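You operate a simulated robot arm through the tools that you are given. There is no shell and no other tool.

The job below is to be done with a simulated two-armed robot. You get a single attempt, and the scene is never put back.

TASK
Swap the docked magazine for the orange one.
Fine: loosen the red screw, stand the old one on the bench, tighten the screw at the end. Set down upright: what you pick out.

Only the result counts: the job must be done as asked and must still hold three seconds after the hand-in. Knocking over, shifting, dropping, spilling or breaking anything else fails it.

THE ROBOT
Two 7-joint arms with two-finger parallel grippers on one trunk that stands fixed in place. Base frame: the origin is at the foot of the trunk, x ahead of it, y to its left, z up. Lengths are in mm, angles in rad, forces in N, time in s.
The left shoulder is at [60, 144, 991], the right one opposite. With the tool pointing down near the work surface each hand reaches from about 320 to 740 mm from the base axis, measured 20 degrees to its own side. Payload 1.57 kg a hand.
The TCP of each hand is the grasp point between the finger pads, 30 mm short of the fingertips. In the tool frame z runs along the fingers and y along their closing line. The gripper opens to 110 mm. The fingers are 24 mm wide and 12 mm thick; the gripper's body (48 by 112 mm) begins 78 mm behind the TCP.
Orientation is told as [roll, pitch, yaw] about the base's x, y, z axes, in that order, counted from this pose: with the fingers straight down and closing along the base's y, the tool's x points along the base's -x, its y along +y and its z along -z.

THE INTERFACE
- The arms move only by the tool play_rows. It takes "left_targets", "right_targets" or both (then of equal length, played together; a hand with none holds still); each is a list of rows, each an object of numbers (a shift or turn left out is 0, a gripper value left out holds the last): "tx", "ty", "tz": the shift along the base's x, y, z in units of 300 mm (1.0 is 300 mm); "ax", "ay", "az": the turn, a rotation vector about the base's x, y, z in units of 60 degrees (1.0 is 60 degrees); "fingers": the opening, from 0 (shut) to 1 (fully open). In form: [{"tx": .., "ty": .., "tz": .., "ax": .., "ay": .., "az": .., "fingers": ..}, ...]. A call has 1 to 20 rows; each row is the pose to reach, as a shift and turn from the pose commanded when the call began. A call with a number of a shift or a turn outside -1 to 1 is refused whole. Rows are played at 5 a second. More than 50 mm and 0.15 rad between two rows, or a gripper value outside its range, and nothing of the call is played. Where a pose cannot be reached the arm comes as near as it can. A force on the tool above 40 N (or 10 N above the force at the start of the call, whichever is more), or a blocked arm, ends the call early, and 0.2 s more pass. The fingers move at their own pace (about 45 mm/s each) and stop on an object; they squeeze with about 36 N. The grip force told is the motor's: it shows also when the fingers shut on nothing. Time passes only in rows, and 0.2 s behind the last, so rows that repeat a pose let the fingers close. The reply holds the time, the measured pose of the TCP, the force on the tool along the base axes, the opening and the grip force, in the units named above and with some noise, with the torque about the TCP (base axes, N m) and any sound that the robot's microphone picked up.
- Cameras (640 x 400 px; columns grow to the right, rows downward): "scene" is now at [50.6, 17.2, 1615.1]; the picture's right is [0.29, -0.96, 0.00], its down [-0.62, -0.19, -0.76] and it looks along [0.72, 0.22, -0.65] (base axes); focal length 332 px, centre (320, 200). "left" rides on the left gripper at [70, -16, -141] in its tool frame; the picture's right is [0.23, 0.97, 0.00], its down [-0.86, 0.20, -0.48] and it looks along [-0.47, 0.11, 0.88] (tool axes); focal length 222 px, centre (320, 200). "right" rides on the right gripper at [70, 16, -141] in its tool frame; the picture's right is [-0.23, 0.97, 0.00], its down [-0.86, -0.20, -0.48] and it looks along [-0.47, -0.11, 0.88] (tool axes); focal length 222 px, centre (320, 200). There is no depth. A picture from a camera that has moved, and an enlarged one, comes with that camera's place and axes in the base frame and with its lens. The place of the scene camera against the robot may be out by one fixed shift of up to 12 mm in any direction.
- get_image(camera): a new picture of that camera. The clock stands still meanwhile.
- move_column(by): slides the trunk up (or, below 0, down) by that many mm; the arms and the scene camera ride with it, the base frame stays. It gives what a move gives, with no picture.
- pan_tilt(pan, tilt): turns the head with the scene camera to pan (to the left, within 1.501 rad either way) and tilt (down, from -0.506 to 1.204), counted from straight ahead of the robot. It gives what a move gives.
- zoom(camera, box): a new picture of the part [left, top, right, bottom] of that camera's present view, enlarged. The clock stands still meanwhile.
- finish_job(): hands the job in; it is judged then, once.

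Nothing tells you positions but the pictures and the camera data. Unless the task says otherwise, let go and move clear before handing in.

The tools are called after ">>>" by a JSON object that holds its "method" and its "body". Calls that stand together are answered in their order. play_rows: Moves the arms, as the interface text tells. Its arguments: {"type":"object","properties":{"left_targets":{"type":"array"},"right_targets":{"type":"array"}},"required":[]} The other tools are called the same way: move_column (by) moves the trunk up or down; pan_tilt (pan, tilt) turns the head that bears the scene camera; get_image (camera) takes a picture; zoom (camera, box) takes an enlarged picture of a part of a camera's view; finish_job () hands the job in.

At the start:

```text
t: 0.0
left_tcp_pos: [510.9, 383.1, 1152.0]
left_ee_rot: [0.001, -0.004, 0.0]
left_force: [0.5, 0.9, 0.5]
left_moment: [-0.02, 0.01, 0.0]
left_grip_width: 109.7
left_grasp_force: 0.1
right_tcp_pos: [459.7, -36.5, 1151.6]
right_ee_rot: [0.001, 0.001, 0.0]
right_force: [0.5, 0.5, 0.1]
right_moment: [-0.01, 0.01, -0.01]
right_grip_width: 110.1
right_grasp_force: 0.1
trunk travel left (down, up): [-590.0, 0.0]
head pan, tilt (commanded): [0.298, 0.71]
```

scene: 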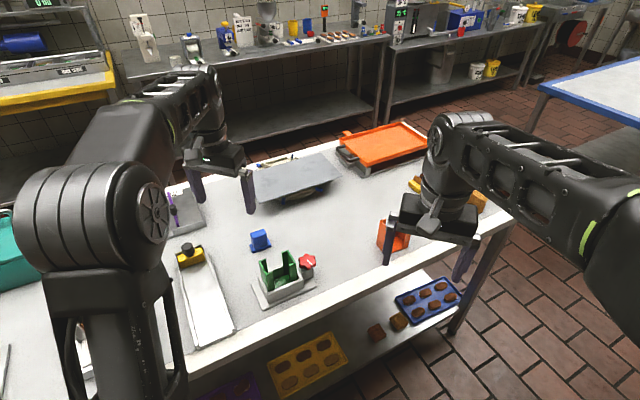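
right: 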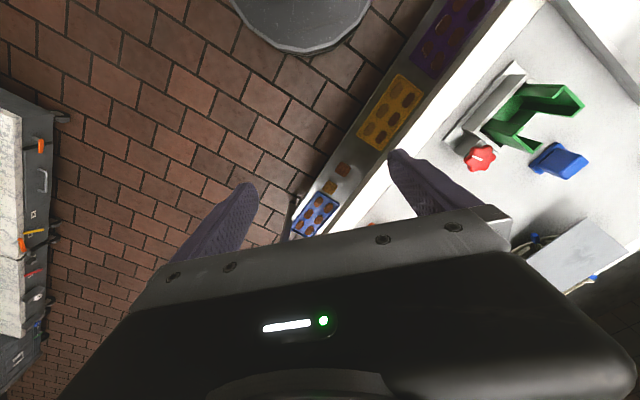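
left: 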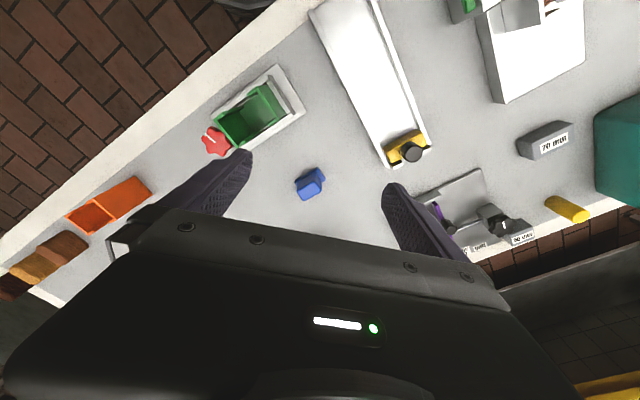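

I see a bench with a green box in a light dock with a red star knob, an orange open box to the right, and a small blue block. I'll take closer looks before moving anything.

>>> {"method": "zoom", "body": {"camera": "scene", "box": [220, 210, 380, 310]}}

>>> {"method": "zoom", "body": {"camera": "scene", "box": [340, 160, 500, 260]}}

>>> {"method": "zoom", "body": {"camera": "left", "box": [0, 50, 352, 270]}}

>>> {"method": "zoom", "body": {"camera": "right", "box": [400, 40, 640, 190]}}

```text
4.00 times, centred on (300, 260) of scene
camera zoom: at [50.6, 17.2, 1615.1], right [0.29, -0.96, 0.0], down [-0.62, -0.19, -0.76], along [0.72, 0.22, -0.65], focal length 1327 px, centre (400, -40)
```

zoom: 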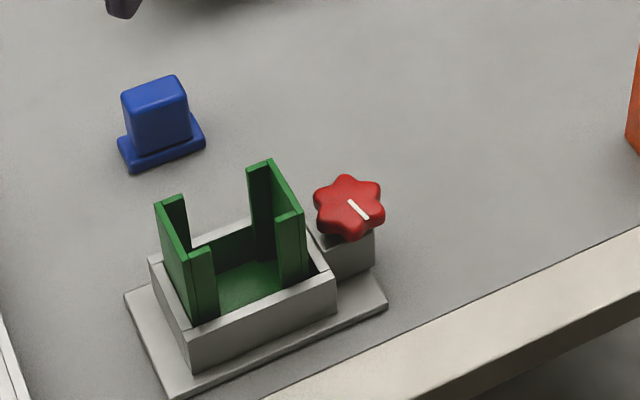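

```text
4.00 times, centred on (420, 210) of scene
camera zoom: at [50.6, 17.2, 1615.1], right [0.29, -0.96, 0.0], down [-0.62, -0.19, -0.76], along [0.72, 0.22, -0.65], focal length 1327 px, centre (-80, 160)
```

zoom: 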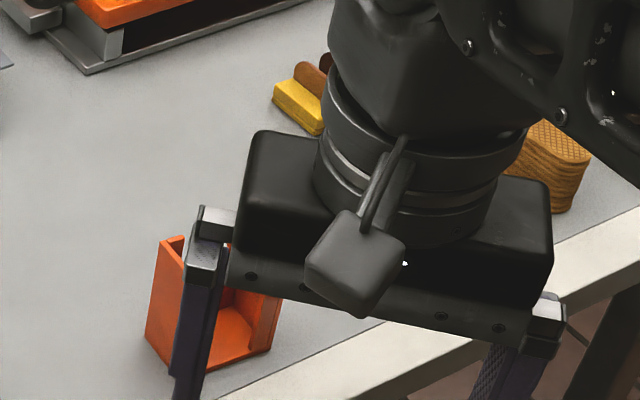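

```text
1.82 times, centred on (176, 160) of left
camera zoom: at [440.7, 366.7, 1293.6], right [-0.23, 0.97, 0.0], down [0.85, 0.2, 0.48], along [0.47, 0.11, -0.88], focal length 404 px, centre (582, 273)
```

zoom: 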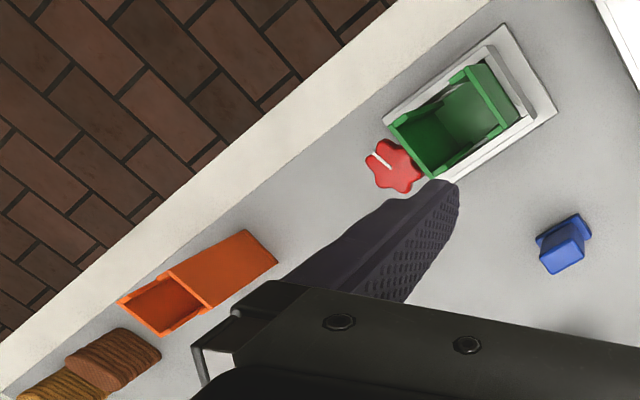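

```text
2.67 times, centred on (520, 115) of right
camera zoom: at [389.1, -20.0, 1293.7], right [0.23, 0.97, 0.0], down [0.86, -0.2, 0.48], along [0.47, -0.11, -0.88], focal length 592 px, centre (-213, 427)
```

zoom: 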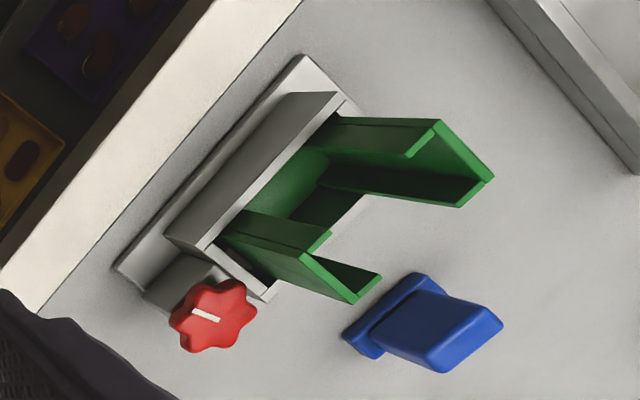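

The dock with the green magazine is near (570, 250), and I put the orange one near (770, 0). The bench edge runs about 45° across. I'll move the right arm aside for a clear view.

>>> {"method": "play_rows", "body": {"right_targets": [{"ty": -0.15}, {"ty": -0.3}, {"ty": -0.45}, {"ty": -0.6}, {"ty": -0.75}, {"ty": -0.85}]}}

>>> {"method": "get_image", "body": {"camera": "scene"}}

>>> {"method": "get_image", "body": {"camera": "right"}}

```text
t: 1.4
left_tcp_pos: [512.4, 383.1, 1152.4]
left_ee_rot: [0.002, -0.001, 0.001]
left_force: [0.2, 0.6, 0.5]
left_moment: [-0.02, -0.03, 0.01]
left_grip_width: 110.0
left_grasp_force: 0.0
right_tcp_pos: [461.9, -288.9, 1152.7]
right_ee_rot: [-0.002, 0.001, 0.001]
right_force: [0.0, -0.9, -1.0]
right_moment: [0.0, 0.01, 0.01]
right_grip_width: 110.2
right_grasp_force: 0.0
trunk travel left (down, up): [-590.0, 0.0]
head pan, tilt (commanded): [0.298, 0.71]
```

```text
taken
camera scene: at [50.9, 16.8, 1615.1], right [0.29, -0.96, 0.0], down [-0.62, -0.19, -0.76], along [0.72, 0.22, -0.65], focal length 332 px, centre (320, 200)
```

scene: 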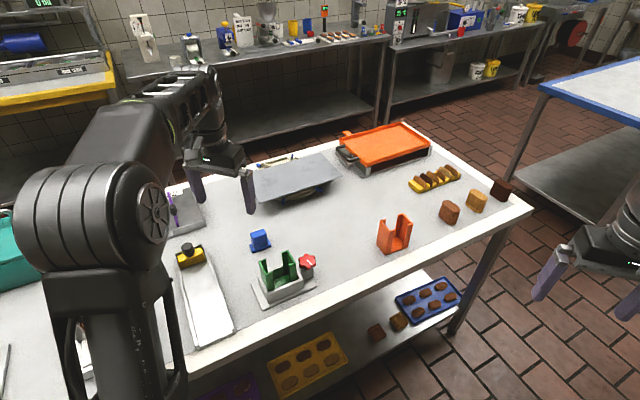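

```text
taken
camera right: at [390.9, -271.9, 1294.3], right [0.23, 0.97, 0.0], down [0.86, -0.2, 0.48], along [0.47, -0.11, -0.88], focal length 222 px, centre (320, 200)
```

right: 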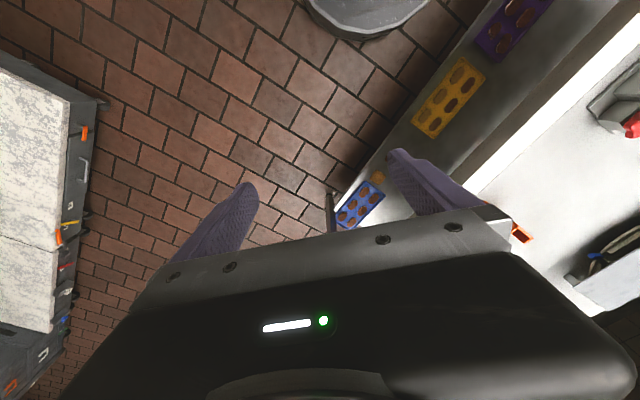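

>>> {"method": "zoom", "body": {"camera": "scene", "box": [355, 190, 435, 270]}}

>>> {"method": "zoom", "body": {"camera": "scene", "box": [235, 220, 335, 320]}}

>>> {"method": "zoom", "body": {"camera": "scene", "box": [160, 130, 360, 260]}}

>>> {"method": "zoom", "body": {"camera": "scene", "box": [320, 110, 540, 270]}}

```text
5.00 times, centred on (395, 230) of scene
camera zoom: at [50.9, 16.8, 1615.1], right [0.29, -0.96, 0.0], down [-0.62, -0.19, -0.76], along [0.72, 0.22, -0.65], focal length 1659 px, centre (-55, 50)
```

zoom: 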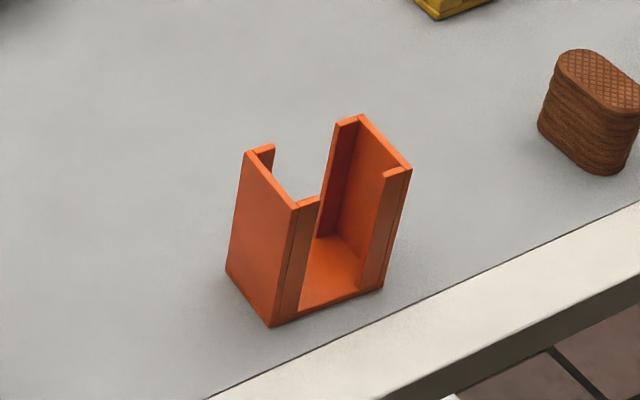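

```text
4.00 times, centred on (285, 270) of scene
camera zoom: at [50.9, 16.8, 1615.1], right [0.29, -0.96, 0.0], down [-0.62, -0.19, -0.76], along [0.72, 0.22, -0.65], focal length 1327 px, centre (460, -80)
```

zoom: 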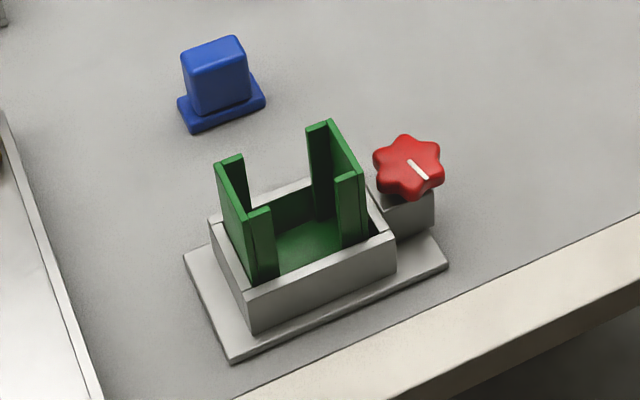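

```text
3.08 times, centred on (260, 195) of scene
camera zoom: at [50.9, 16.8, 1615.1], right [0.29, -0.96, 0.0], down [-0.62, -0.19, -0.76], along [0.72, 0.22, -0.65], focal length 1021 px, centre (505, 215)
```

zoom: 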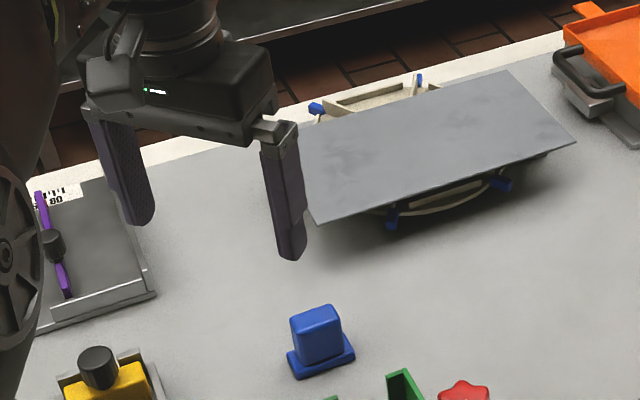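

```text
2.50 times, centred on (430, 190) of scene
camera zoom: at [50.9, 16.8, 1615.1], right [0.29, -0.96, 0.0], down [-0.62, -0.19, -0.76], along [0.72, 0.22, -0.65], focal length 830 px, centre (45, 225)
```

zoom: 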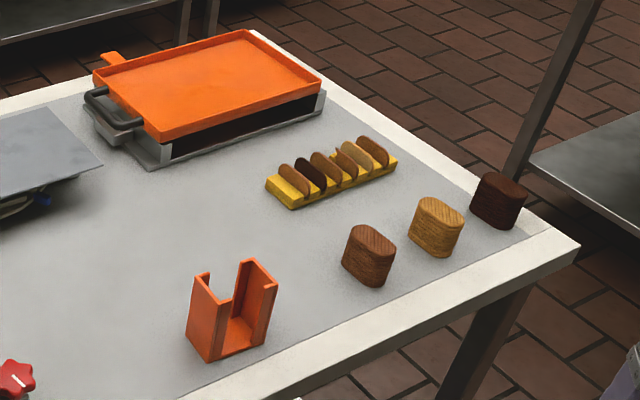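

The orange magazine has the same shape as the green one, stands upright near (748, 12), and lies roughly parallel to the bench edge. The knob is near (570, 220, top 921). I'll bring the left hand over the dock, turned 45°, for a close look.

>>> {"method": "play_rows", "body": {"left_targets": [{"tx": -0.006, "ty": -0.075, "tz": -0.03, "az": 0.123}, {"tx": -0.012, "ty": -0.15, "tz": -0.06, "az": 0.247}, {"tx": -0.018, "ty": -0.22, "tz": -0.09, "az": 0.37}, {"tx": -0.025, "ty": -0.295, "tz": -0.12, "az": 0.493}, {"tx": -0.031, "ty": -0.37, "tz": -0.15, "az": 0.617}, {"tx": -0.037, "ty": -0.443, "tz": -0.173, "az": 0.74}, {"tx": -0.037, "ty": -0.443, "tz": -0.173, "az": 0.74}]}}

>>> {"method": "get_image", "body": {"camera": "left"}}

>>> {"method": "get_image", "body": {"camera": "scene"}}

```text
t: 3.0
left_tcp_pos: [501.5, 250.5, 1101.3]
left_ee_rot: [0.0, -0.003, 0.777]
left_force: [0.3, 0.7, 0.2]
left_moment: [0.01, 0.01, -0.03]
left_grip_width: 109.8
left_grasp_force: 0.0
right_tcp_pos: [461.9, -288.5, 1152.5]
right_ee_rot: [0.0, 0.001, 0.0]
right_force: [0.0, 0.3, 0.2]
right_moment: [0.02, 0.01, 0.01]
right_grip_width: 109.6
right_grasp_force: 0.1
trunk travel left (down, up): [-590.0, 0.0]
head pan, tilt (commanded): [0.298, 0.71]
```

```text
taken
camera left: at [461.7, 189.9, 1242.7], right [-0.84, 0.54, 0.0], down [0.47, 0.74, 0.48], along [0.26, 0.41, -0.88], focal length 222 px, centre (320, 200)
```

left: 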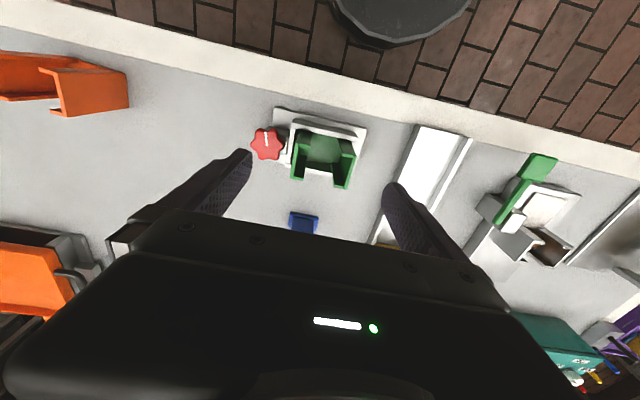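

```text
taken
camera scene: at [50.7, 17.4, 1615.1], right [0.29, -0.96, 0.0], down [-0.62, -0.19, -0.76], along [0.72, 0.22, -0.65], focal length 332 px, centre (320, 200)
```

scene: 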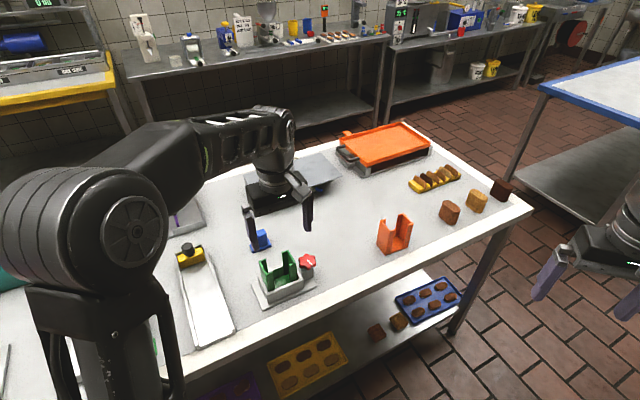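

>>> {"method": "zoom", "body": {"camera": "left", "box": [240, 90, 400, 190]}}

>>> {"method": "zoom", "body": {"camera": "left", "box": [0, 30, 160, 130]}}

>>> {"method": "zoom", "body": {"camera": "left", "box": [380, 100, 640, 270]}}

```text
4.00 times, centred on (320, 140) of left
camera zoom: at [461.7, 189.9, 1242.7], right [-0.84, 0.54, 0.0], down [0.47, 0.74, 0.48], along [0.26, 0.41, -0.88], focal length 888 px, centre (320, 440)
```

zoom: 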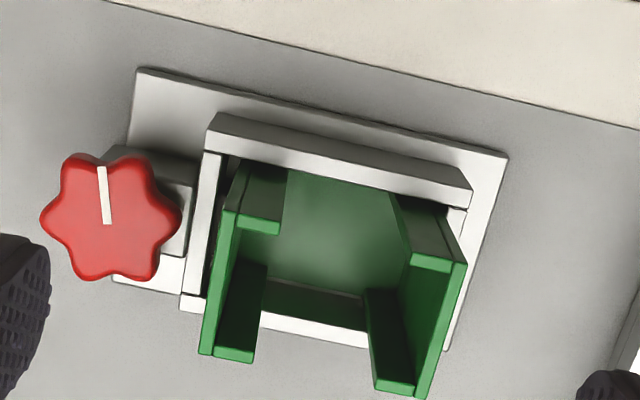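

```text
4.00 times, centred on (80, 80) of left
camera zoom: at [461.7, 189.9, 1242.7], right [-0.84, 0.54, 0.0], down [0.47, 0.74, 0.48], along [0.26, 0.41, -0.88], focal length 888 px, centre (1280, 680)
```

zoom: 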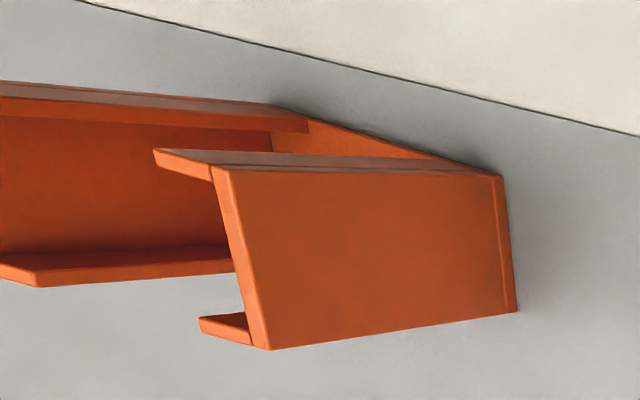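

```text
2.35 times, centred on (510, 185) of left
camera zoom: at [461.7, 189.9, 1242.7], right [-0.84, 0.54, 0.0], down [0.47, 0.74, 0.48], along [0.26, 0.41, -0.88], focal length 523 px, centre (-127, 235)
```

zoom: 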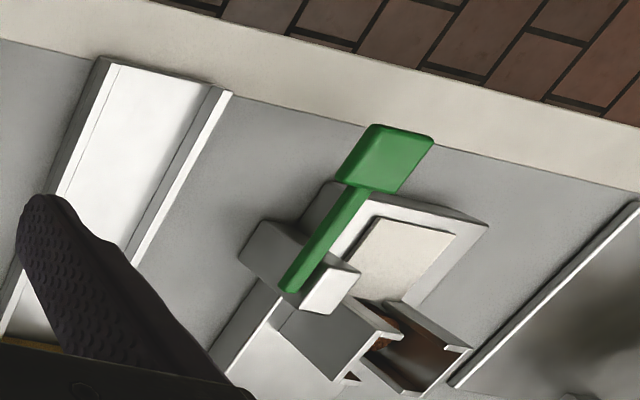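

I now have the dock pinned down: green magazine centre about (514, 279), 80×50 mm with its top at z≈964. The knob axis is about (571, 220), top 921, diameter 51. Next I'll bring the left hand over the knob with the fingers closing along the bench depth, and look closer.

>>> {"method": "play_rows", "body": {"left_targets": [{"tx": 0.03, "ty": -0.014, "tz": -0.01, "az": -0.142}, {"tx": 0.06, "ty": -0.028, "tz": -0.02, "az": -0.284}, {"tx": 0.1, "ty": -0.042, "tz": -0.03, "az": -0.426}, {"tx": 0.135, "ty": -0.056, "tz": -0.05, "az": -0.568}, {"tx": 0.17, "ty": -0.07, "tz": -0.07, "az": -0.71}, {"tx": 0.2, "ty": -0.084, "tz": -0.09, "az": -0.852}, {"tx": 0.235, "ty": -0.098, "tz": -0.1, "az": -0.99}, {"tx": 0.235, "ty": -0.098, "tz": -0.1, "az": -0.99}]}}

>>> {"method": "play_rows", "body": {"left_targets": [{"az": -0.13}, {"az": -0.26}, {"az": -0.39}, {"az": -0.51}, {"az": -0.51}]}}

>>> {"method": "get_image", "body": {"camera": "left"}}

>>> {"method": "get_image", "body": {"camera": "scene"}}

```text
t: 4.8
left_tcp_pos: [572.3, 219.5, 1070.3]
left_ee_rot: [0.002, -0.003, -0.264]
left_force: [0.5, 0.4, -0.3]
left_moment: [0.02, 0.01, 0.03]
left_grip_width: 110.2
left_grasp_force: 0.0
right_tcp_pos: [462.2, -288.7, 1153.8]
right_ee_rot: [0.001, 0.0, -0.001]
right_force: [0.4, 0.1, -1.0]
right_moment: [-0.01, 0.01, -0.01]
right_grip_width: 109.9
right_grasp_force: 0.2
trunk travel left (down, up): [-590.0, 0.0]
head pan, tilt (commanded): [0.298, 0.71]
```

```text
t: 6.0
left_tcp_pos: [571.8, 219.9, 1069.9]
left_ee_rot: [0.002, -0.003, -0.798]
left_force: [-0.4, -0.4, -0.4]
left_moment: [0.01, 0.03, -0.03]
left_grip_width: 110.3
left_grasp_force: 0.0
right_tcp_pos: [461.9, -289.3, 1152.3]
right_ee_rot: [0.0, -0.001, 0.001]
right_force: [0.1, -0.2, -0.8]
right_moment: [0.0, 0.0, -0.01]
right_grip_width: 110.0
right_grasp_force: 0.1
trunk travel left (down, up): [-590.0, 0.0]
head pan, tilt (commanded): [0.298, 0.71]
```

```text
taken
camera left: at [509.8, 259.1, 1211.9], right [0.54, 0.84, 0.0], down [0.74, -0.47, 0.48], along [0.41, -0.26, -0.88], focal length 222 px, centre (320, 200)
```

left: 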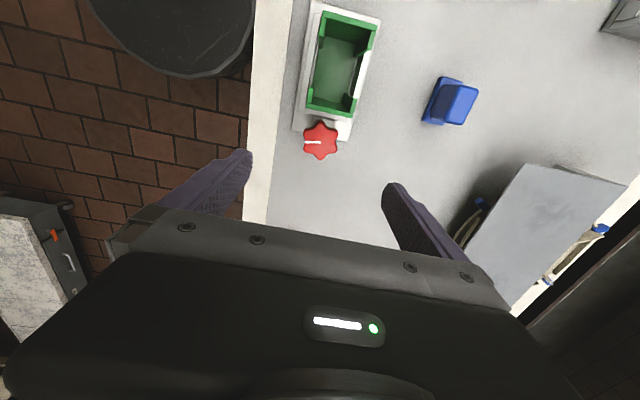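

```text
taken
camera scene: at [50.7, 17.1, 1615.1], right [0.29, -0.96, 0.0], down [-0.62, -0.19, -0.76], along [0.72, 0.22, -0.65], focal length 332 px, centre (320, 200)
```

scene: 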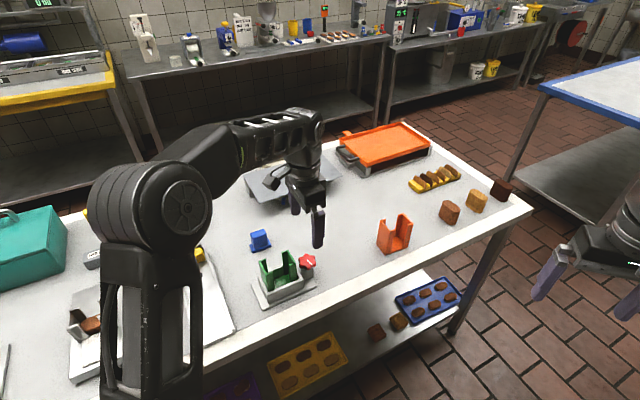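

>>> {"method": "zoom", "body": {"camera": "left", "box": [270, 0, 430, 180]}}

>>> {"method": "zoom", "body": {"camera": "scene", "box": [270, 230, 350, 290]}}

```text
2.22 times, centred on (350, 90) of left
camera zoom: at [509.8, 259.1, 1211.9], right [0.54, 0.84, 0.0], down [0.74, -0.47, 0.48], along [0.41, -0.26, -0.88], focal length 494 px, centre (253, 444)
```

zoom: 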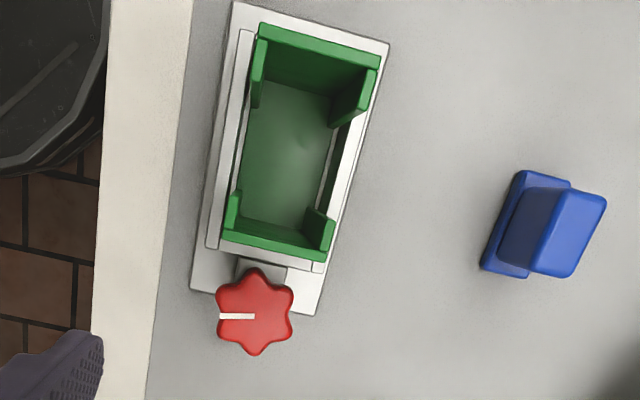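

```text
6.67 times, centred on (310, 260) of scene
camera zoom: at [50.7, 17.1, 1615.1], right [0.29, -0.96, 0.0], down [-0.62, -0.19, -0.76], along [0.72, 0.22, -0.65], focal length 2212 px, centre (387, -200)
```

zoom: 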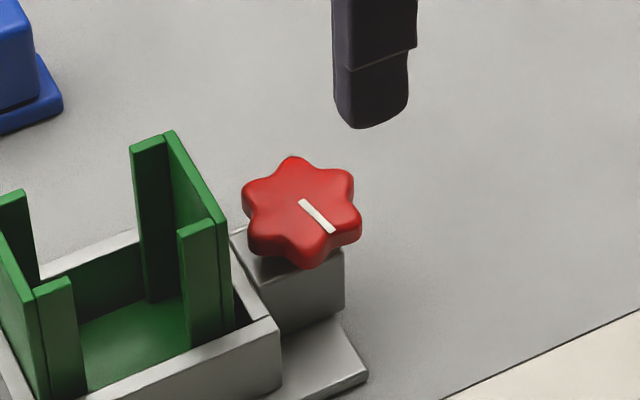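

>>> {"method": "zoom", "body": {"camera": "scene", "box": [292, 245, 328, 281]}}

>>> {"method": "zoom", "body": {"camera": "left", "box": [290, 90, 360, 160]}}

```text
11.11 times, centred on (310, 263) of scene
camera zoom: at [50.7, 17.1, 1615.1], right [0.29, -0.96, 0.0], down [-0.62, -0.19, -0.76], along [0.72, 0.22, -0.65], focal length 3687 px, centre (431, -500)
```

zoom: 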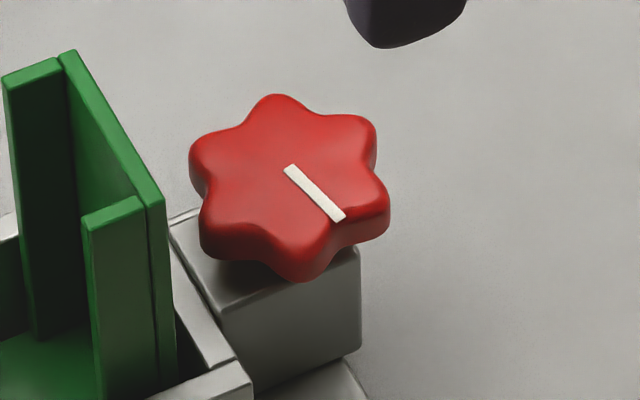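

```text
5.71 times, centred on (325, 125) of left
camera zoom: at [509.8, 259.1, 1211.9], right [0.54, 0.84, 0.0], down [0.74, -0.47, 0.48], along [0.41, -0.26, -0.88], focal length 1269 px, centre (291, 629)
```

zoom: 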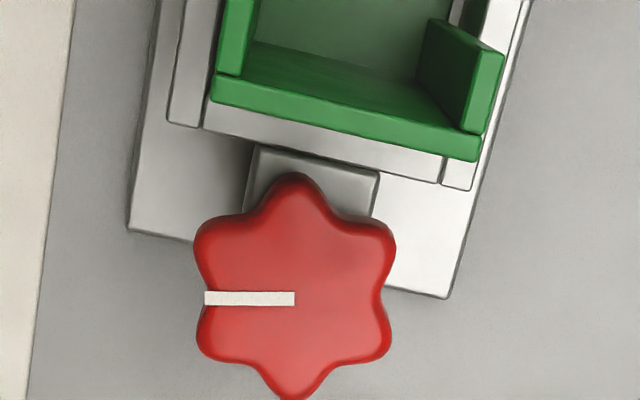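

The knob is a six-lobed star with its line pointing at the bench front. Valleys face front and back, so a flat two-lobe grip fits. I'll align the left hand and lower it around the knob, fingertips just above the block.

>>> {"method": "play_rows", "body": {"left_targets": [{"az": 0.12, "tz": -0.05}, {"az": 0.245, "tz": -0.15}, {"az": 0.245, "tz": -0.25}, {"az": 0.245, "tz": -0.35}, {"az": 0.245, "tz": -0.41}, {"az": 0.245, "tz": -0.4467}, {"az": 0.245, "tz": -0.4467}]}}

>>> {"method": "get_image", "body": {"camera": "left"}}

>>> {"method": "zoom", "body": {"camera": "scene", "box": [265, 220, 365, 300]}}

```text
t: 7.6
left_tcp_pos: [571.0, 221.5, 935.2]
left_ee_rot: [0.001, -0.004, -0.537]
left_force: [0.5, 0.1, -0.4]
left_moment: [0.0, 0.0, 0.05]
left_grip_width: 109.9
left_grasp_force: 0.0
right_tcp_pos: [461.5, -289.5, 1153.0]
right_ee_rot: [0.0, 0.0, 0.0]
right_force: [0.4, 0.1, -0.9]
right_moment: [0.02, 0.03, 0.0]
right_grip_width: 109.9
right_grasp_force: 0.0
trunk travel left (down, up): [-590.0, 0.0]
head pan, tilt (commanded): [0.298, 0.71]
```

```text
taken
camera left: at [501.1, 243.3, 1076.9], right [0.3, 0.95, 0.0], down [0.83, -0.27, 0.48], along [0.46, -0.15, -0.88], focal length 222 px, centre (320, 200)
```

left: 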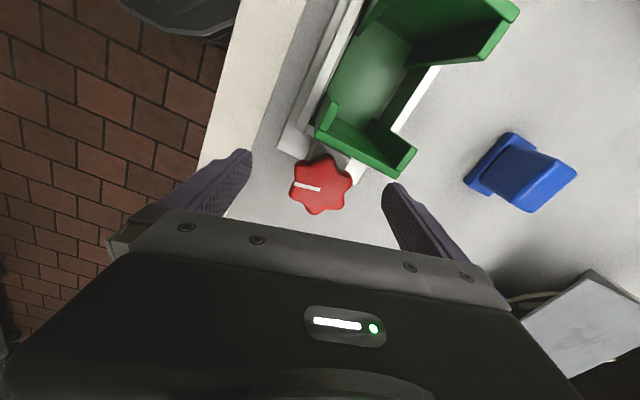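

```text
5.00 times, centred on (315, 260) of scene
camera zoom: at [50.6, 17.1, 1615.1], right [0.29, -0.96, 0.0], down [-0.62, -0.19, -0.76], along [0.72, 0.22, -0.65], focal length 1659 px, centre (345, -100)
```

zoom: 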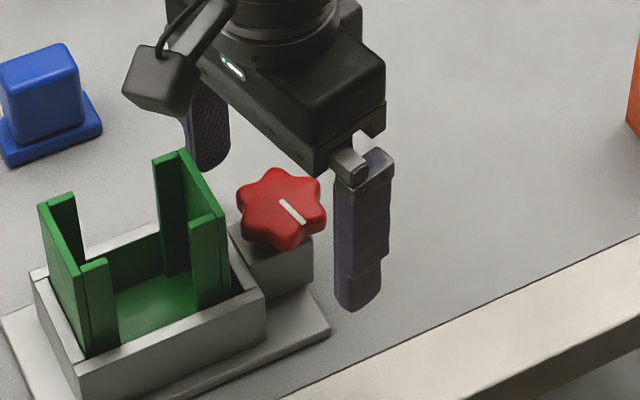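

The knob sits centred between the open fingers, with nothing touching. I'll close on it.

>>> {"method": "play_rows", "body": {"left_targets": [{"fingers": 0.0}, {"fingers": 0.0}, {"fingers": 0.0}, {"fingers": 0.0}, {"fingers": 0.0}, {"fingers": 0.0}]}}

>>> {"method": "get_image", "body": {"camera": "left"}}

>>> {"method": "zoom", "body": {"camera": "scene", "box": [265, 220, 365, 300]}}

```text
t: 9.0
left_tcp_pos: [570.3, 221.9, 936.5]
left_ee_rot: [0.001, -0.004, -0.54]
left_force: [0.3, 1.0, -0.6]
left_moment: [0.11, -0.1, 0.0]
left_grip_width: 48.4
left_grasp_force: 36.0
right_tcp_pos: [461.6, -288.7, 1153.1]
right_ee_rot: [0.0, 0.001, 0.001]
right_force: [0.2, 0.6, 0.0]
right_moment: [-0.03, 0.0, 0.01]
right_grip_width: 110.2
right_grasp_force: 0.1
trunk travel left (down, up): [-590.0, 0.0]
head pan, tilt (commanded): [0.298, 0.71]
```

```text
taken
camera left: at [501.2, 243.5, 1077.1], right [0.3, 0.95, 0.0], down [0.83, -0.27, 0.48], along [0.46, -0.15, -0.88], focal length 222 px, centre (320, 200)
```

left: 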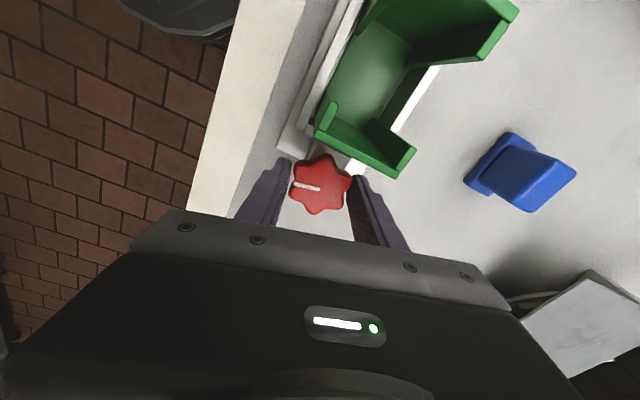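

```text
5.00 times, centred on (315, 260) of scene
camera zoom: at [50.8, 17.3, 1615.1], right [0.29, -0.96, 0.0], down [-0.62, -0.19, -0.76], along [0.72, 0.22, -0.65], focal length 1659 px, centre (345, -100)
```

zoom: 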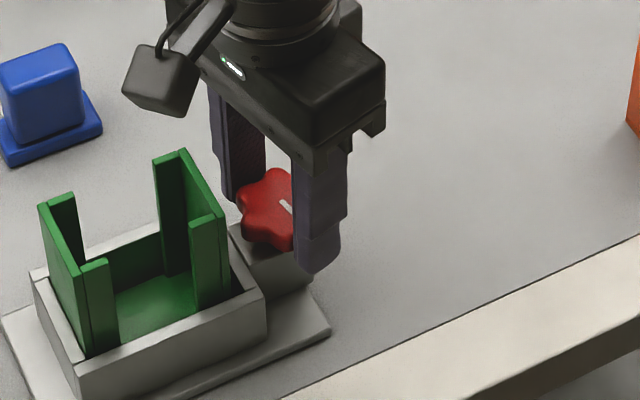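

The knob is gripped at 48.4 mm with 36 N. I'll turn it counter-clockwise (loosening) by 30° first and watch the torque.

>>> {"method": "play_rows", "body": {"left_targets": [{"az": 0.1}, {"az": 0.2}, {"az": 0.3}, {"az": 0.4}, {"az": 0.5}]}}

>>> {"method": "get_image", "body": {"camera": "left"}}

>>> {"method": "zoom", "body": {"camera": "scene", "box": [265, 220, 365, 300]}}

```text
t: 10.2
left_tcp_pos: [570.3, 221.9, 936.7]
left_ee_rot: [0.0, -0.001, -0.014]
left_force: [-3.6, -3.0, -9.6]
left_moment: [-0.12, -1.13, 0.02]
left_grip_width: 48.2
left_grasp_force: 45.2
right_tcp_pos: [461.6, -289.1, 1153.2]
right_ee_rot: [-0.001, 0.0, 0.0]
right_force: [-0.2, 1.2, 0.3]
right_moment: [-0.01, -0.02, 0.0]
right_grip_width: 110.0
right_grasp_force: 0.0
trunk travel left (down, up): [-590.0, 0.0]
head pan, tilt (commanded): [0.298, 0.71]
```

```text
taken
camera left: at [499.9, 205.8, 1077.3], right [-0.21, 0.98, 0.0], down [0.86, 0.19, 0.48], along [0.47, 0.1, -0.88], focal length 222 px, centre (320, 200)
```

left: 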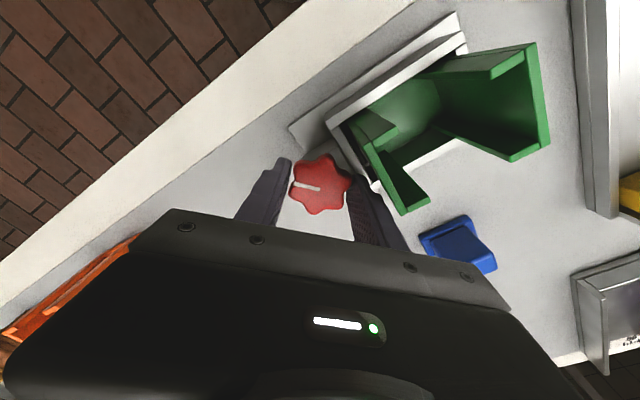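

```text
5.00 times, centred on (315, 260) of scene
camera zoom: at [50.9, 17.2, 1614.9], right [0.29, -0.96, 0.0], down [-0.62, -0.19, -0.76], along [0.72, 0.22, -0.65], focal length 1659 px, centre (345, -100)
```

zoom: 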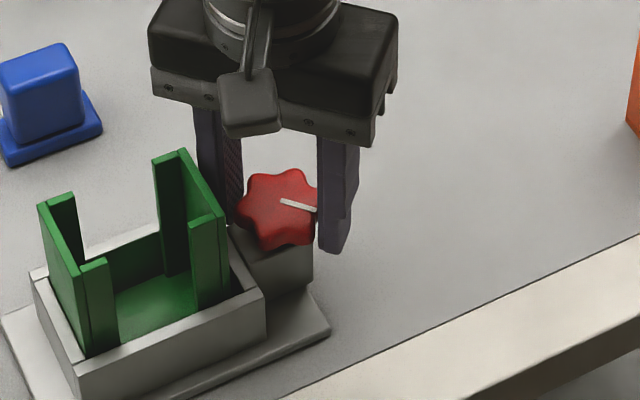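

The knob turns with the gripper. The force is still modest, so I'll continue in small steps and keep watching it.

>>> {"method": "play_rows", "body": {"left_targets": [{"az": 0.1}, {"az": 0.2}, {"az": 0.3}, {"az": 0.4}, {"az": 0.5}, {"az": 0.5}]}}

>>> {"method": "zoom", "body": {"camera": "scene", "box": [265, 220, 365, 300]}}

>>> {"method": "get_image", "body": {"camera": "left"}}

```text
t: 11.6
left_tcp_pos: [571.8, 220.0, 936.3]
left_ee_rot: [0.0, 0.0, 0.51]
left_force: [-6.7, -4.9, -14.4]
left_moment: [-0.13, 0.61, -0.07]
left_grip_width: 48.4
left_grasp_force: 45.4
right_tcp_pos: [461.6, -288.0, 1152.1]
right_ee_rot: [0.002, 0.001, -0.001]
right_force: [-0.4, 0.2, 0.1]
right_moment: [0.02, 0.01, -0.01]
right_grip_width: 110.0
right_grasp_force: 0.0
trunk travel left (down, up): [-590.0, 0.0]
head pan, tilt (commanded): [0.298, 0.71]
```

```text
5.00 times, centred on (315, 260) of scene
camera zoom: at [51.0, 16.9, 1615.0], right [0.29, -0.96, 0.0], down [-0.62, -0.19, -0.76], along [0.72, 0.22, -0.65], focal length 1659 px, centre (345, -100)
```

zoom: 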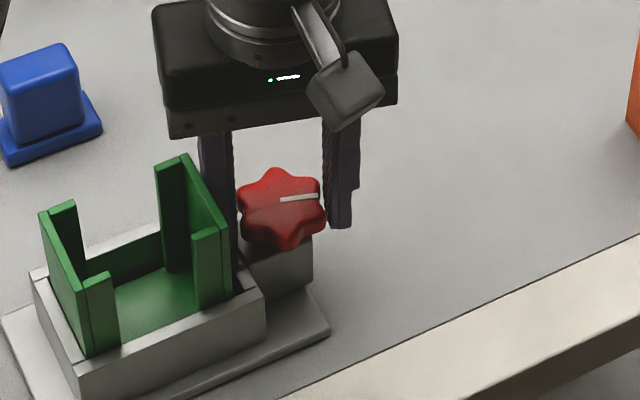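

```text
taken
camera left: at [517.3, 172.2, 1077.4], right [-0.67, 0.74, 0.0], down [0.65, 0.59, 0.48], along [0.35, 0.32, -0.88], focal length 222 px, centre (320, 200)
```

left: 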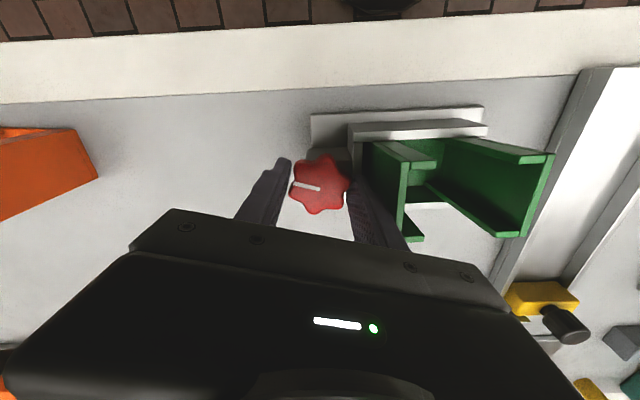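

>>> {"method": "zoom", "body": {"camera": "scene", "box": [250, 238, 330, 308]}}

>>> {"method": "zoom", "body": {"camera": "left", "box": [270, 90, 430, 260]}}

```text
5.71 times, centred on (290, 273) of scene
camera zoom: at [51.0, 16.9, 1615.0], right [0.29, -0.96, 0.0], down [-0.62, -0.19, -0.76], along [0.72, 0.22, -0.65], focal length 1896 px, centre (491, -217)
```

zoom: 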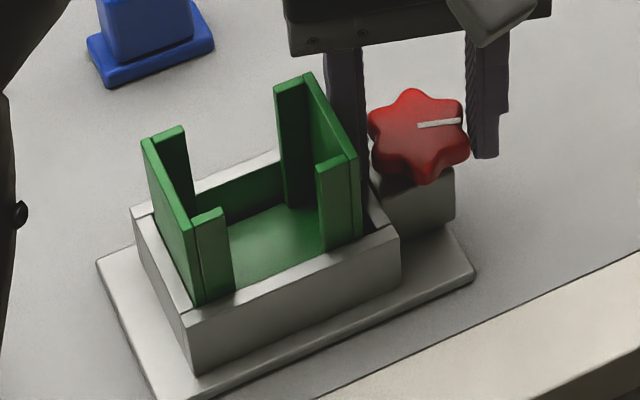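

```text
2.35 times, centred on (350, 175) of left
camera zoom: at [517.3, 172.2, 1077.4], right [-0.67, 0.74, 0.0], down [0.65, 0.59, 0.48], along [0.35, 0.32, -0.88], focal length 523 px, centre (249, 259)
```

zoom: 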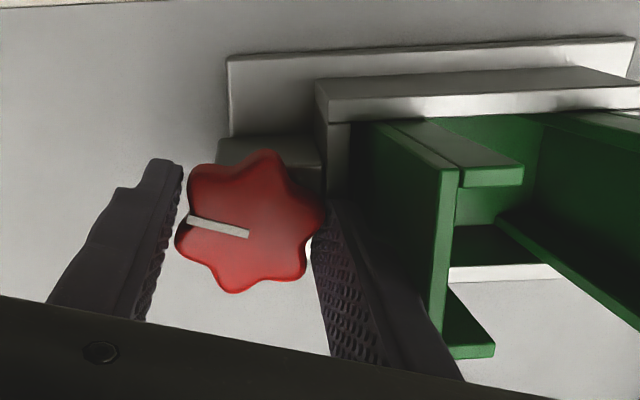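

The upper part of one finger is now very close to the green wall, so I shouldn't turn further in this grip. I'll open only slightly, lift straight off, and re-grip at an earlier angle.

>>> {"method": "play_rows", "body": {"left_targets": [{"fingers": 0.48}, {"fingers": 0.48}, {"fingers": 0.48, "tz": 0.01}, {"fingers": 0.48, "tz": 0.03}, {"fingers": 0.48, "tz": 0.06}, {"fingers": 0.48, "tz": 0.12}, {"fingers": 0.48, "tz": 0.2}, {"fingers": 0.48, "tz": 0.2}]}}

>>> {"method": "zoom", "body": {"camera": "scene", "box": [250, 238, 330, 308]}}

>>> {"method": "get_image", "body": {"camera": "left"}}

```text
t: 13.4
left_tcp_pos: [568.8, 220.6, 995.9]
left_ee_rot: [0.001, -0.002, 0.509]
left_force: [-1.5, -0.2, 0.2]
left_moment: [-0.01, -0.01, 0.04]
left_grip_width: 52.8
left_grasp_force: 0.0
right_tcp_pos: [461.6, -288.9, 1152.7]
right_ee_rot: [-0.001, -0.001, 0.001]
right_force: [-1.1, -0.5, 0.2]
right_moment: [-0.03, 0.0, 0.0]
right_grip_width: 110.2
right_grasp_force: 0.0
trunk travel left (down, up): [-590.0, 0.0]
head pan, tilt (commanded): [0.298, 0.71]
```

```text
5.71 times, centred on (290, 273) of scene
camera zoom: at [50.8, 17.2, 1615.1], right [0.29, -0.96, 0.0], down [-0.62, -0.19, -0.76], along [0.72, 0.22, -0.65], focal length 1896 px, centre (491, -217)
```

zoom: 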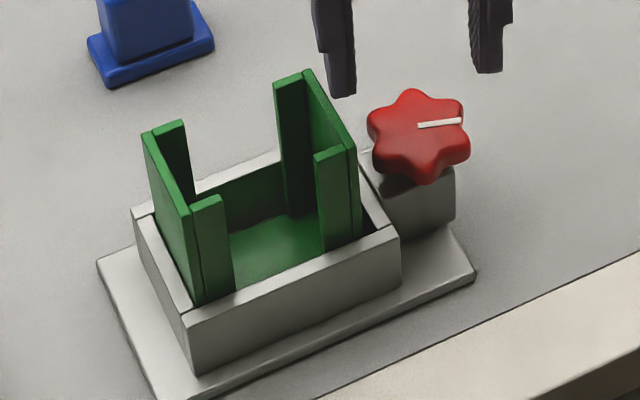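

```text
taken
camera left: at [516.5, 173.0, 1136.8], right [-0.67, 0.74, 0.0], down [0.65, 0.59, 0.48], along [0.36, 0.32, -0.88], focal length 222 px, centre (320, 200)
```

left: 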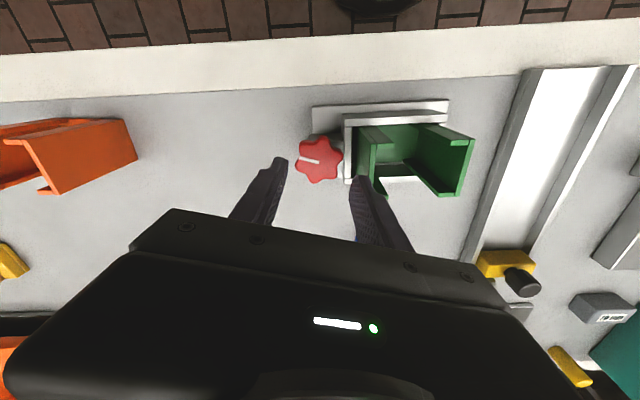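

The magazine settled back where it was. I'll rotate the hand back 60° above the knob, then re-grip for a second turn.

>>> {"method": "play_rows", "body": {"left_targets": [{"tz": 0.04, "fingers": 0.6}, {"tz": 0.04, "az": -0.14, "fingers": 0.6}, {"tz": 0.04, "az": -0.28}, {"tz": 0.04, "az": -0.42}, {"tz": 0.04, "az": -0.56}, {"tz": 0.04, "az": -0.7}, {"tz": 0.04, "az": -0.84}, {"tz": 0.0, "az": -0.98, "fingers": 0.7}, {"tz": -0.1, "az": -1.0}, {"tz": -0.17, "az": -1.0}, {"tz": -0.2, "az": -1.0}, {"tz": -0.2, "az": -1.0}]}}

>>> {"method": "get_image", "body": {"camera": "left"}}

```text
t: 16.0
left_tcp_pos: [572.5, 220.0, 936.0]
left_ee_rot: [0.001, -0.002, -0.54]
left_force: [-0.3, -0.8, -1.0]
left_moment: [-0.01, 0.04, -0.01]
left_grip_width: 77.1
left_grasp_force: 0.0
right_tcp_pos: [461.1, -289.9, 1152.5]
right_ee_rot: [0.001, 0.0, -0.002]
right_force: [-0.4, -0.2, 0.7]
right_moment: [-0.01, 0.0, -0.04]
right_grip_width: 110.0
right_grasp_force: 0.0
trunk travel left (down, up): [-590.0, 0.0]
head pan, tilt (commanded): [0.298, 0.71]
```

```text
taken
camera left: at [502.7, 242.4, 1077.0], right [0.3, 0.95, 0.0], down [0.83, -0.27, 0.48], along [0.46, -0.15, -0.88], focal length 222 px, centre (320, 200)
```

left: 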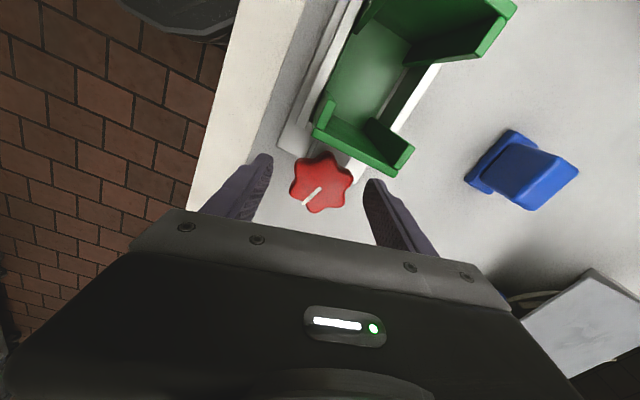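

>>> {"method": "play_rows", "body": {"left_targets": [{"fingers": 0.0}, {"fingers": 0.0}, {"fingers": 0.0}, {"fingers": 0.0}, {"az": 0.1}, {"az": 0.2}, {"az": 0.3}, {"az": 0.4}, {"az": 0.5}, {"az": 0.6}, {"az": 0.7}, {"az": 0.8}, {"az": 0.8}]}}

>>> {"method": "get_image", "body": {"camera": "left"}}

>>> {"method": "zoom", "body": {"camera": "scene", "box": [250, 238, 330, 308]}}

```text
t: 18.8
left_tcp_pos: [572.3, 219.7, 935.5]
left_ee_rot: [0.002, -0.002, 0.301]
left_force: [7.9, 3.0, -4.7]
left_moment: [0.48, -1.01, -0.05]
left_grip_width: 48.3
left_grasp_force: 45.3
right_tcp_pos: [462.7, -288.7, 1152.7]
right_ee_rot: [0.0, 0.001, 0.001]
right_force: [-0.4, -0.4, 0.0]
right_moment: [0.01, -0.02, -0.01]
right_grip_width: 110.1
right_grasp_force: 0.0
trunk travel left (down, up): [-590.0, 0.0]
head pan, tilt (commanded): [0.298, 0.71]
```

```text
taken
camera left: at [509.8, 184.9, 1077.4], right [-0.51, 0.86, 0.0], down [0.76, 0.44, 0.48], along [0.41, 0.24, -0.88], focal length 222 px, centre (320, 200)
```

left: 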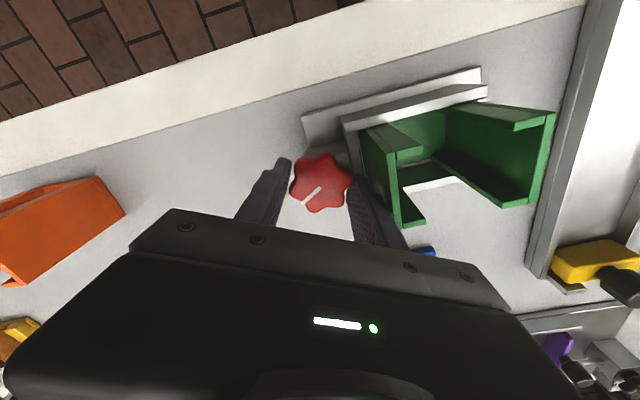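

```text
5.71 times, centred on (290, 273) of scene
camera zoom: at [52.1, 17.7, 1615.0], right [0.29, -0.96, 0.0], down [-0.62, -0.19, -0.76], along [0.72, 0.22, -0.65], focal length 1896 px, centre (491, -217)
```

zoom: 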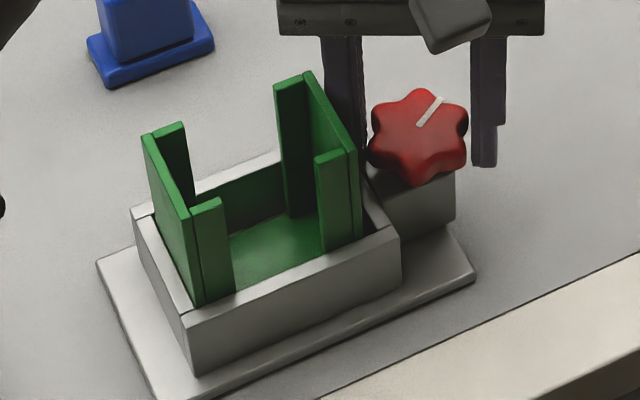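

That makes about 108° of loosening with little resistance. I'll do one more re-grip and turn.

>>> {"method": "play_rows", "body": {"left_targets": [{"fingers": 0.48}, {"fingers": 0.48}, {"fingers": 0.48, "tz": 0.01}, {"fingers": 0.48, "tz": 0.03}, {"fingers": 0.48, "tz": 0.08}, {"tz": 0.2}, {"tz": 0.24, "az": -0.14, "fingers": 0.6}, {"tz": 0.24, "az": -0.28}, {"tz": 0.24, "az": -0.42}, {"tz": 0.24, "az": -0.56}, {"tz": 0.24, "az": -0.7}, {"tz": 0.24, "az": -0.84}, {"tz": 0.2, "az": -0.98, "fingers": 0.7}, {"tz": 0.1, "az": -1.0}, {"tz": 0.03, "az": -1.0}, {"tz": 0.0, "az": -1.0}, {"tz": 0.0, "az": -1.0}]}}

>>> {"method": "get_image", "body": {"camera": "left"}}

>>> {"method": "zoom", "body": {"camera": "scene", "box": [250, 238, 330, 308]}}

```text
t: 22.4
left_tcp_pos: [569.5, 220.3, 936.2]
left_ee_rot: [0.001, -0.003, -0.746]
left_force: [0.6, 0.3, 0.0]
left_moment: [-0.02, -0.04, 0.04]
left_grip_width: 77.4
left_grasp_force: 0.0
right_tcp_pos: [461.0, -288.3, 1153.5]
right_ee_rot: [0.0, 0.002, 0.0]
right_force: [-0.1, 0.1, -0.4]
right_moment: [-0.01, 0.04, -0.01]
right_grip_width: 109.9
right_grasp_force: 0.0
trunk travel left (down, up): [-590.0, 0.0]
head pan, tilt (commanded): [0.298, 0.71]
```

```text
taken
camera left: at [507.3, 257.3, 1077.5], right [0.5, 0.87, 0.0], down [0.76, -0.44, 0.48], along [0.42, -0.24, -0.88], focal length 222 px, centre (320, 200)
```

left: 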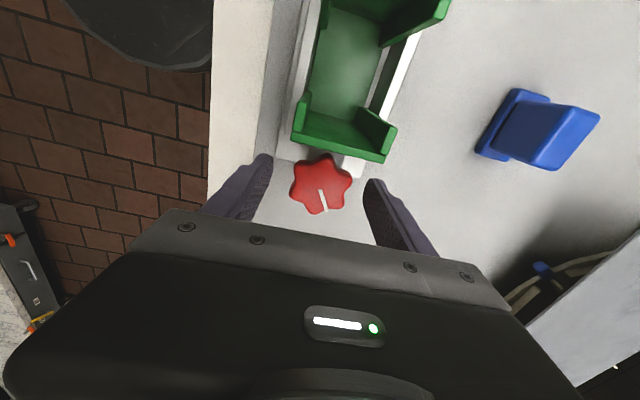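

```text
5.71 times, centred on (290, 273) of scene
camera zoom: at [50.6, 17.1, 1615.1], right [0.29, -0.96, 0.0], down [-0.62, -0.19, -0.76], along [0.72, 0.22, -0.65], focal length 1896 px, centre (491, -217)
```

zoom: 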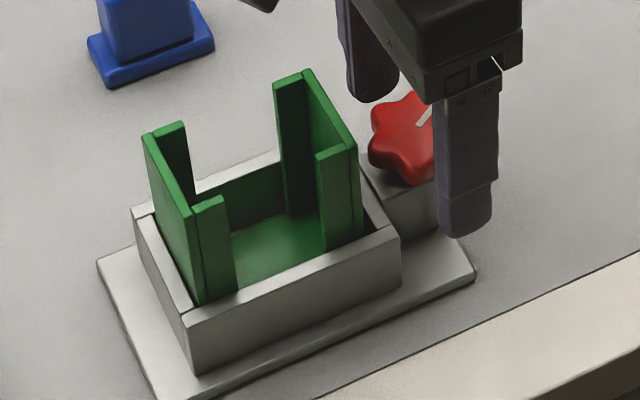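

>>> {"method": "play_rows", "body": {"left_targets": [{"fingers": 0.0}, {"fingers": 0.0}, {"fingers": 0.0}, {"fingers": 0.0}, {"az": 0.1}, {"az": 0.2}, {"az": 0.3}, {"az": 0.4}, {"az": 0.5}, {"az": 0.6}, {"az": 0.7}, {"az": 0.8}, {"az": 0.9}, {"az": 0.9}]}}

>>> {"method": "get_image", "body": {"camera": "left"}}

>>> {"method": "zoom", "body": {"camera": "scene", "box": [250, 238, 330, 308]}}

```text
t: 25.4
left_tcp_pos: [569.2, 220.0, 936.7]
left_ee_rot: [0.003, -0.002, 0.195]
left_force: [-4.0, -0.4, 1.1]
left_moment: [-0.21, 0.45, -0.01]
left_grip_width: 48.1
left_grasp_force: 44.6
right_tcp_pos: [461.1, -288.9, 1152.1]
right_ee_rot: [0.0, 0.001, 0.001]
right_force: [0.7, -0.1, -0.4]
right_moment: [-0.01, 0.0, 0.02]
right_grip_width: 110.0
right_grasp_force: 0.1
trunk travel left (down, up): [-590.0, 0.0]
head pan, tilt (commanded): [0.298, 0.71]
```

```text
taken
camera left: at [504.5, 191.3, 1077.7], right [-0.41, 0.91, 0.0], down [0.8, 0.36, 0.48], along [0.44, 0.2, -0.88], focal length 222 px, centre (320, 200)
```

left: 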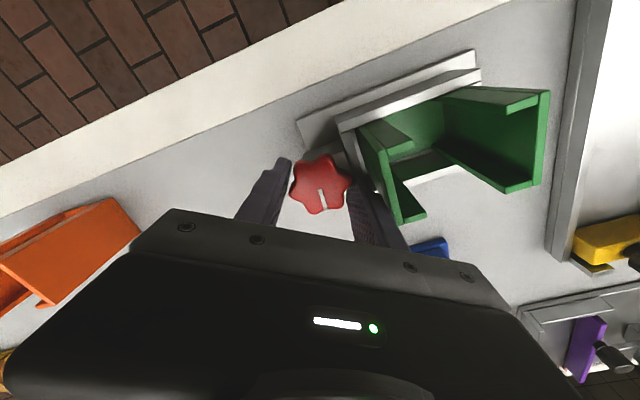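

```text
5.71 times, centred on (290, 273) of scene
camera zoom: at [50.1, 17.0, 1615.2], right [0.29, -0.96, 0.0], down [-0.62, -0.19, -0.76], along [0.72, 0.22, -0.65], focal length 1896 px, centre (491, -217)
```

zoom: 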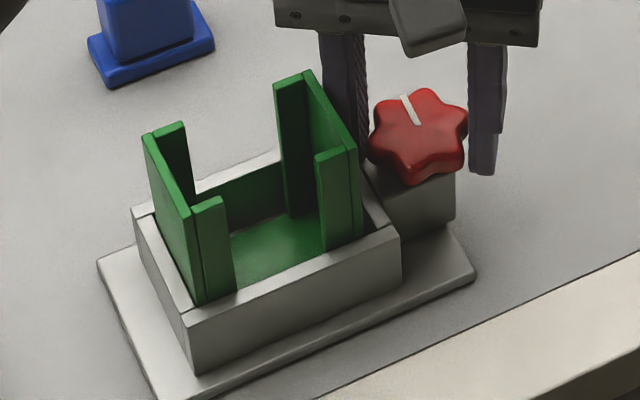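

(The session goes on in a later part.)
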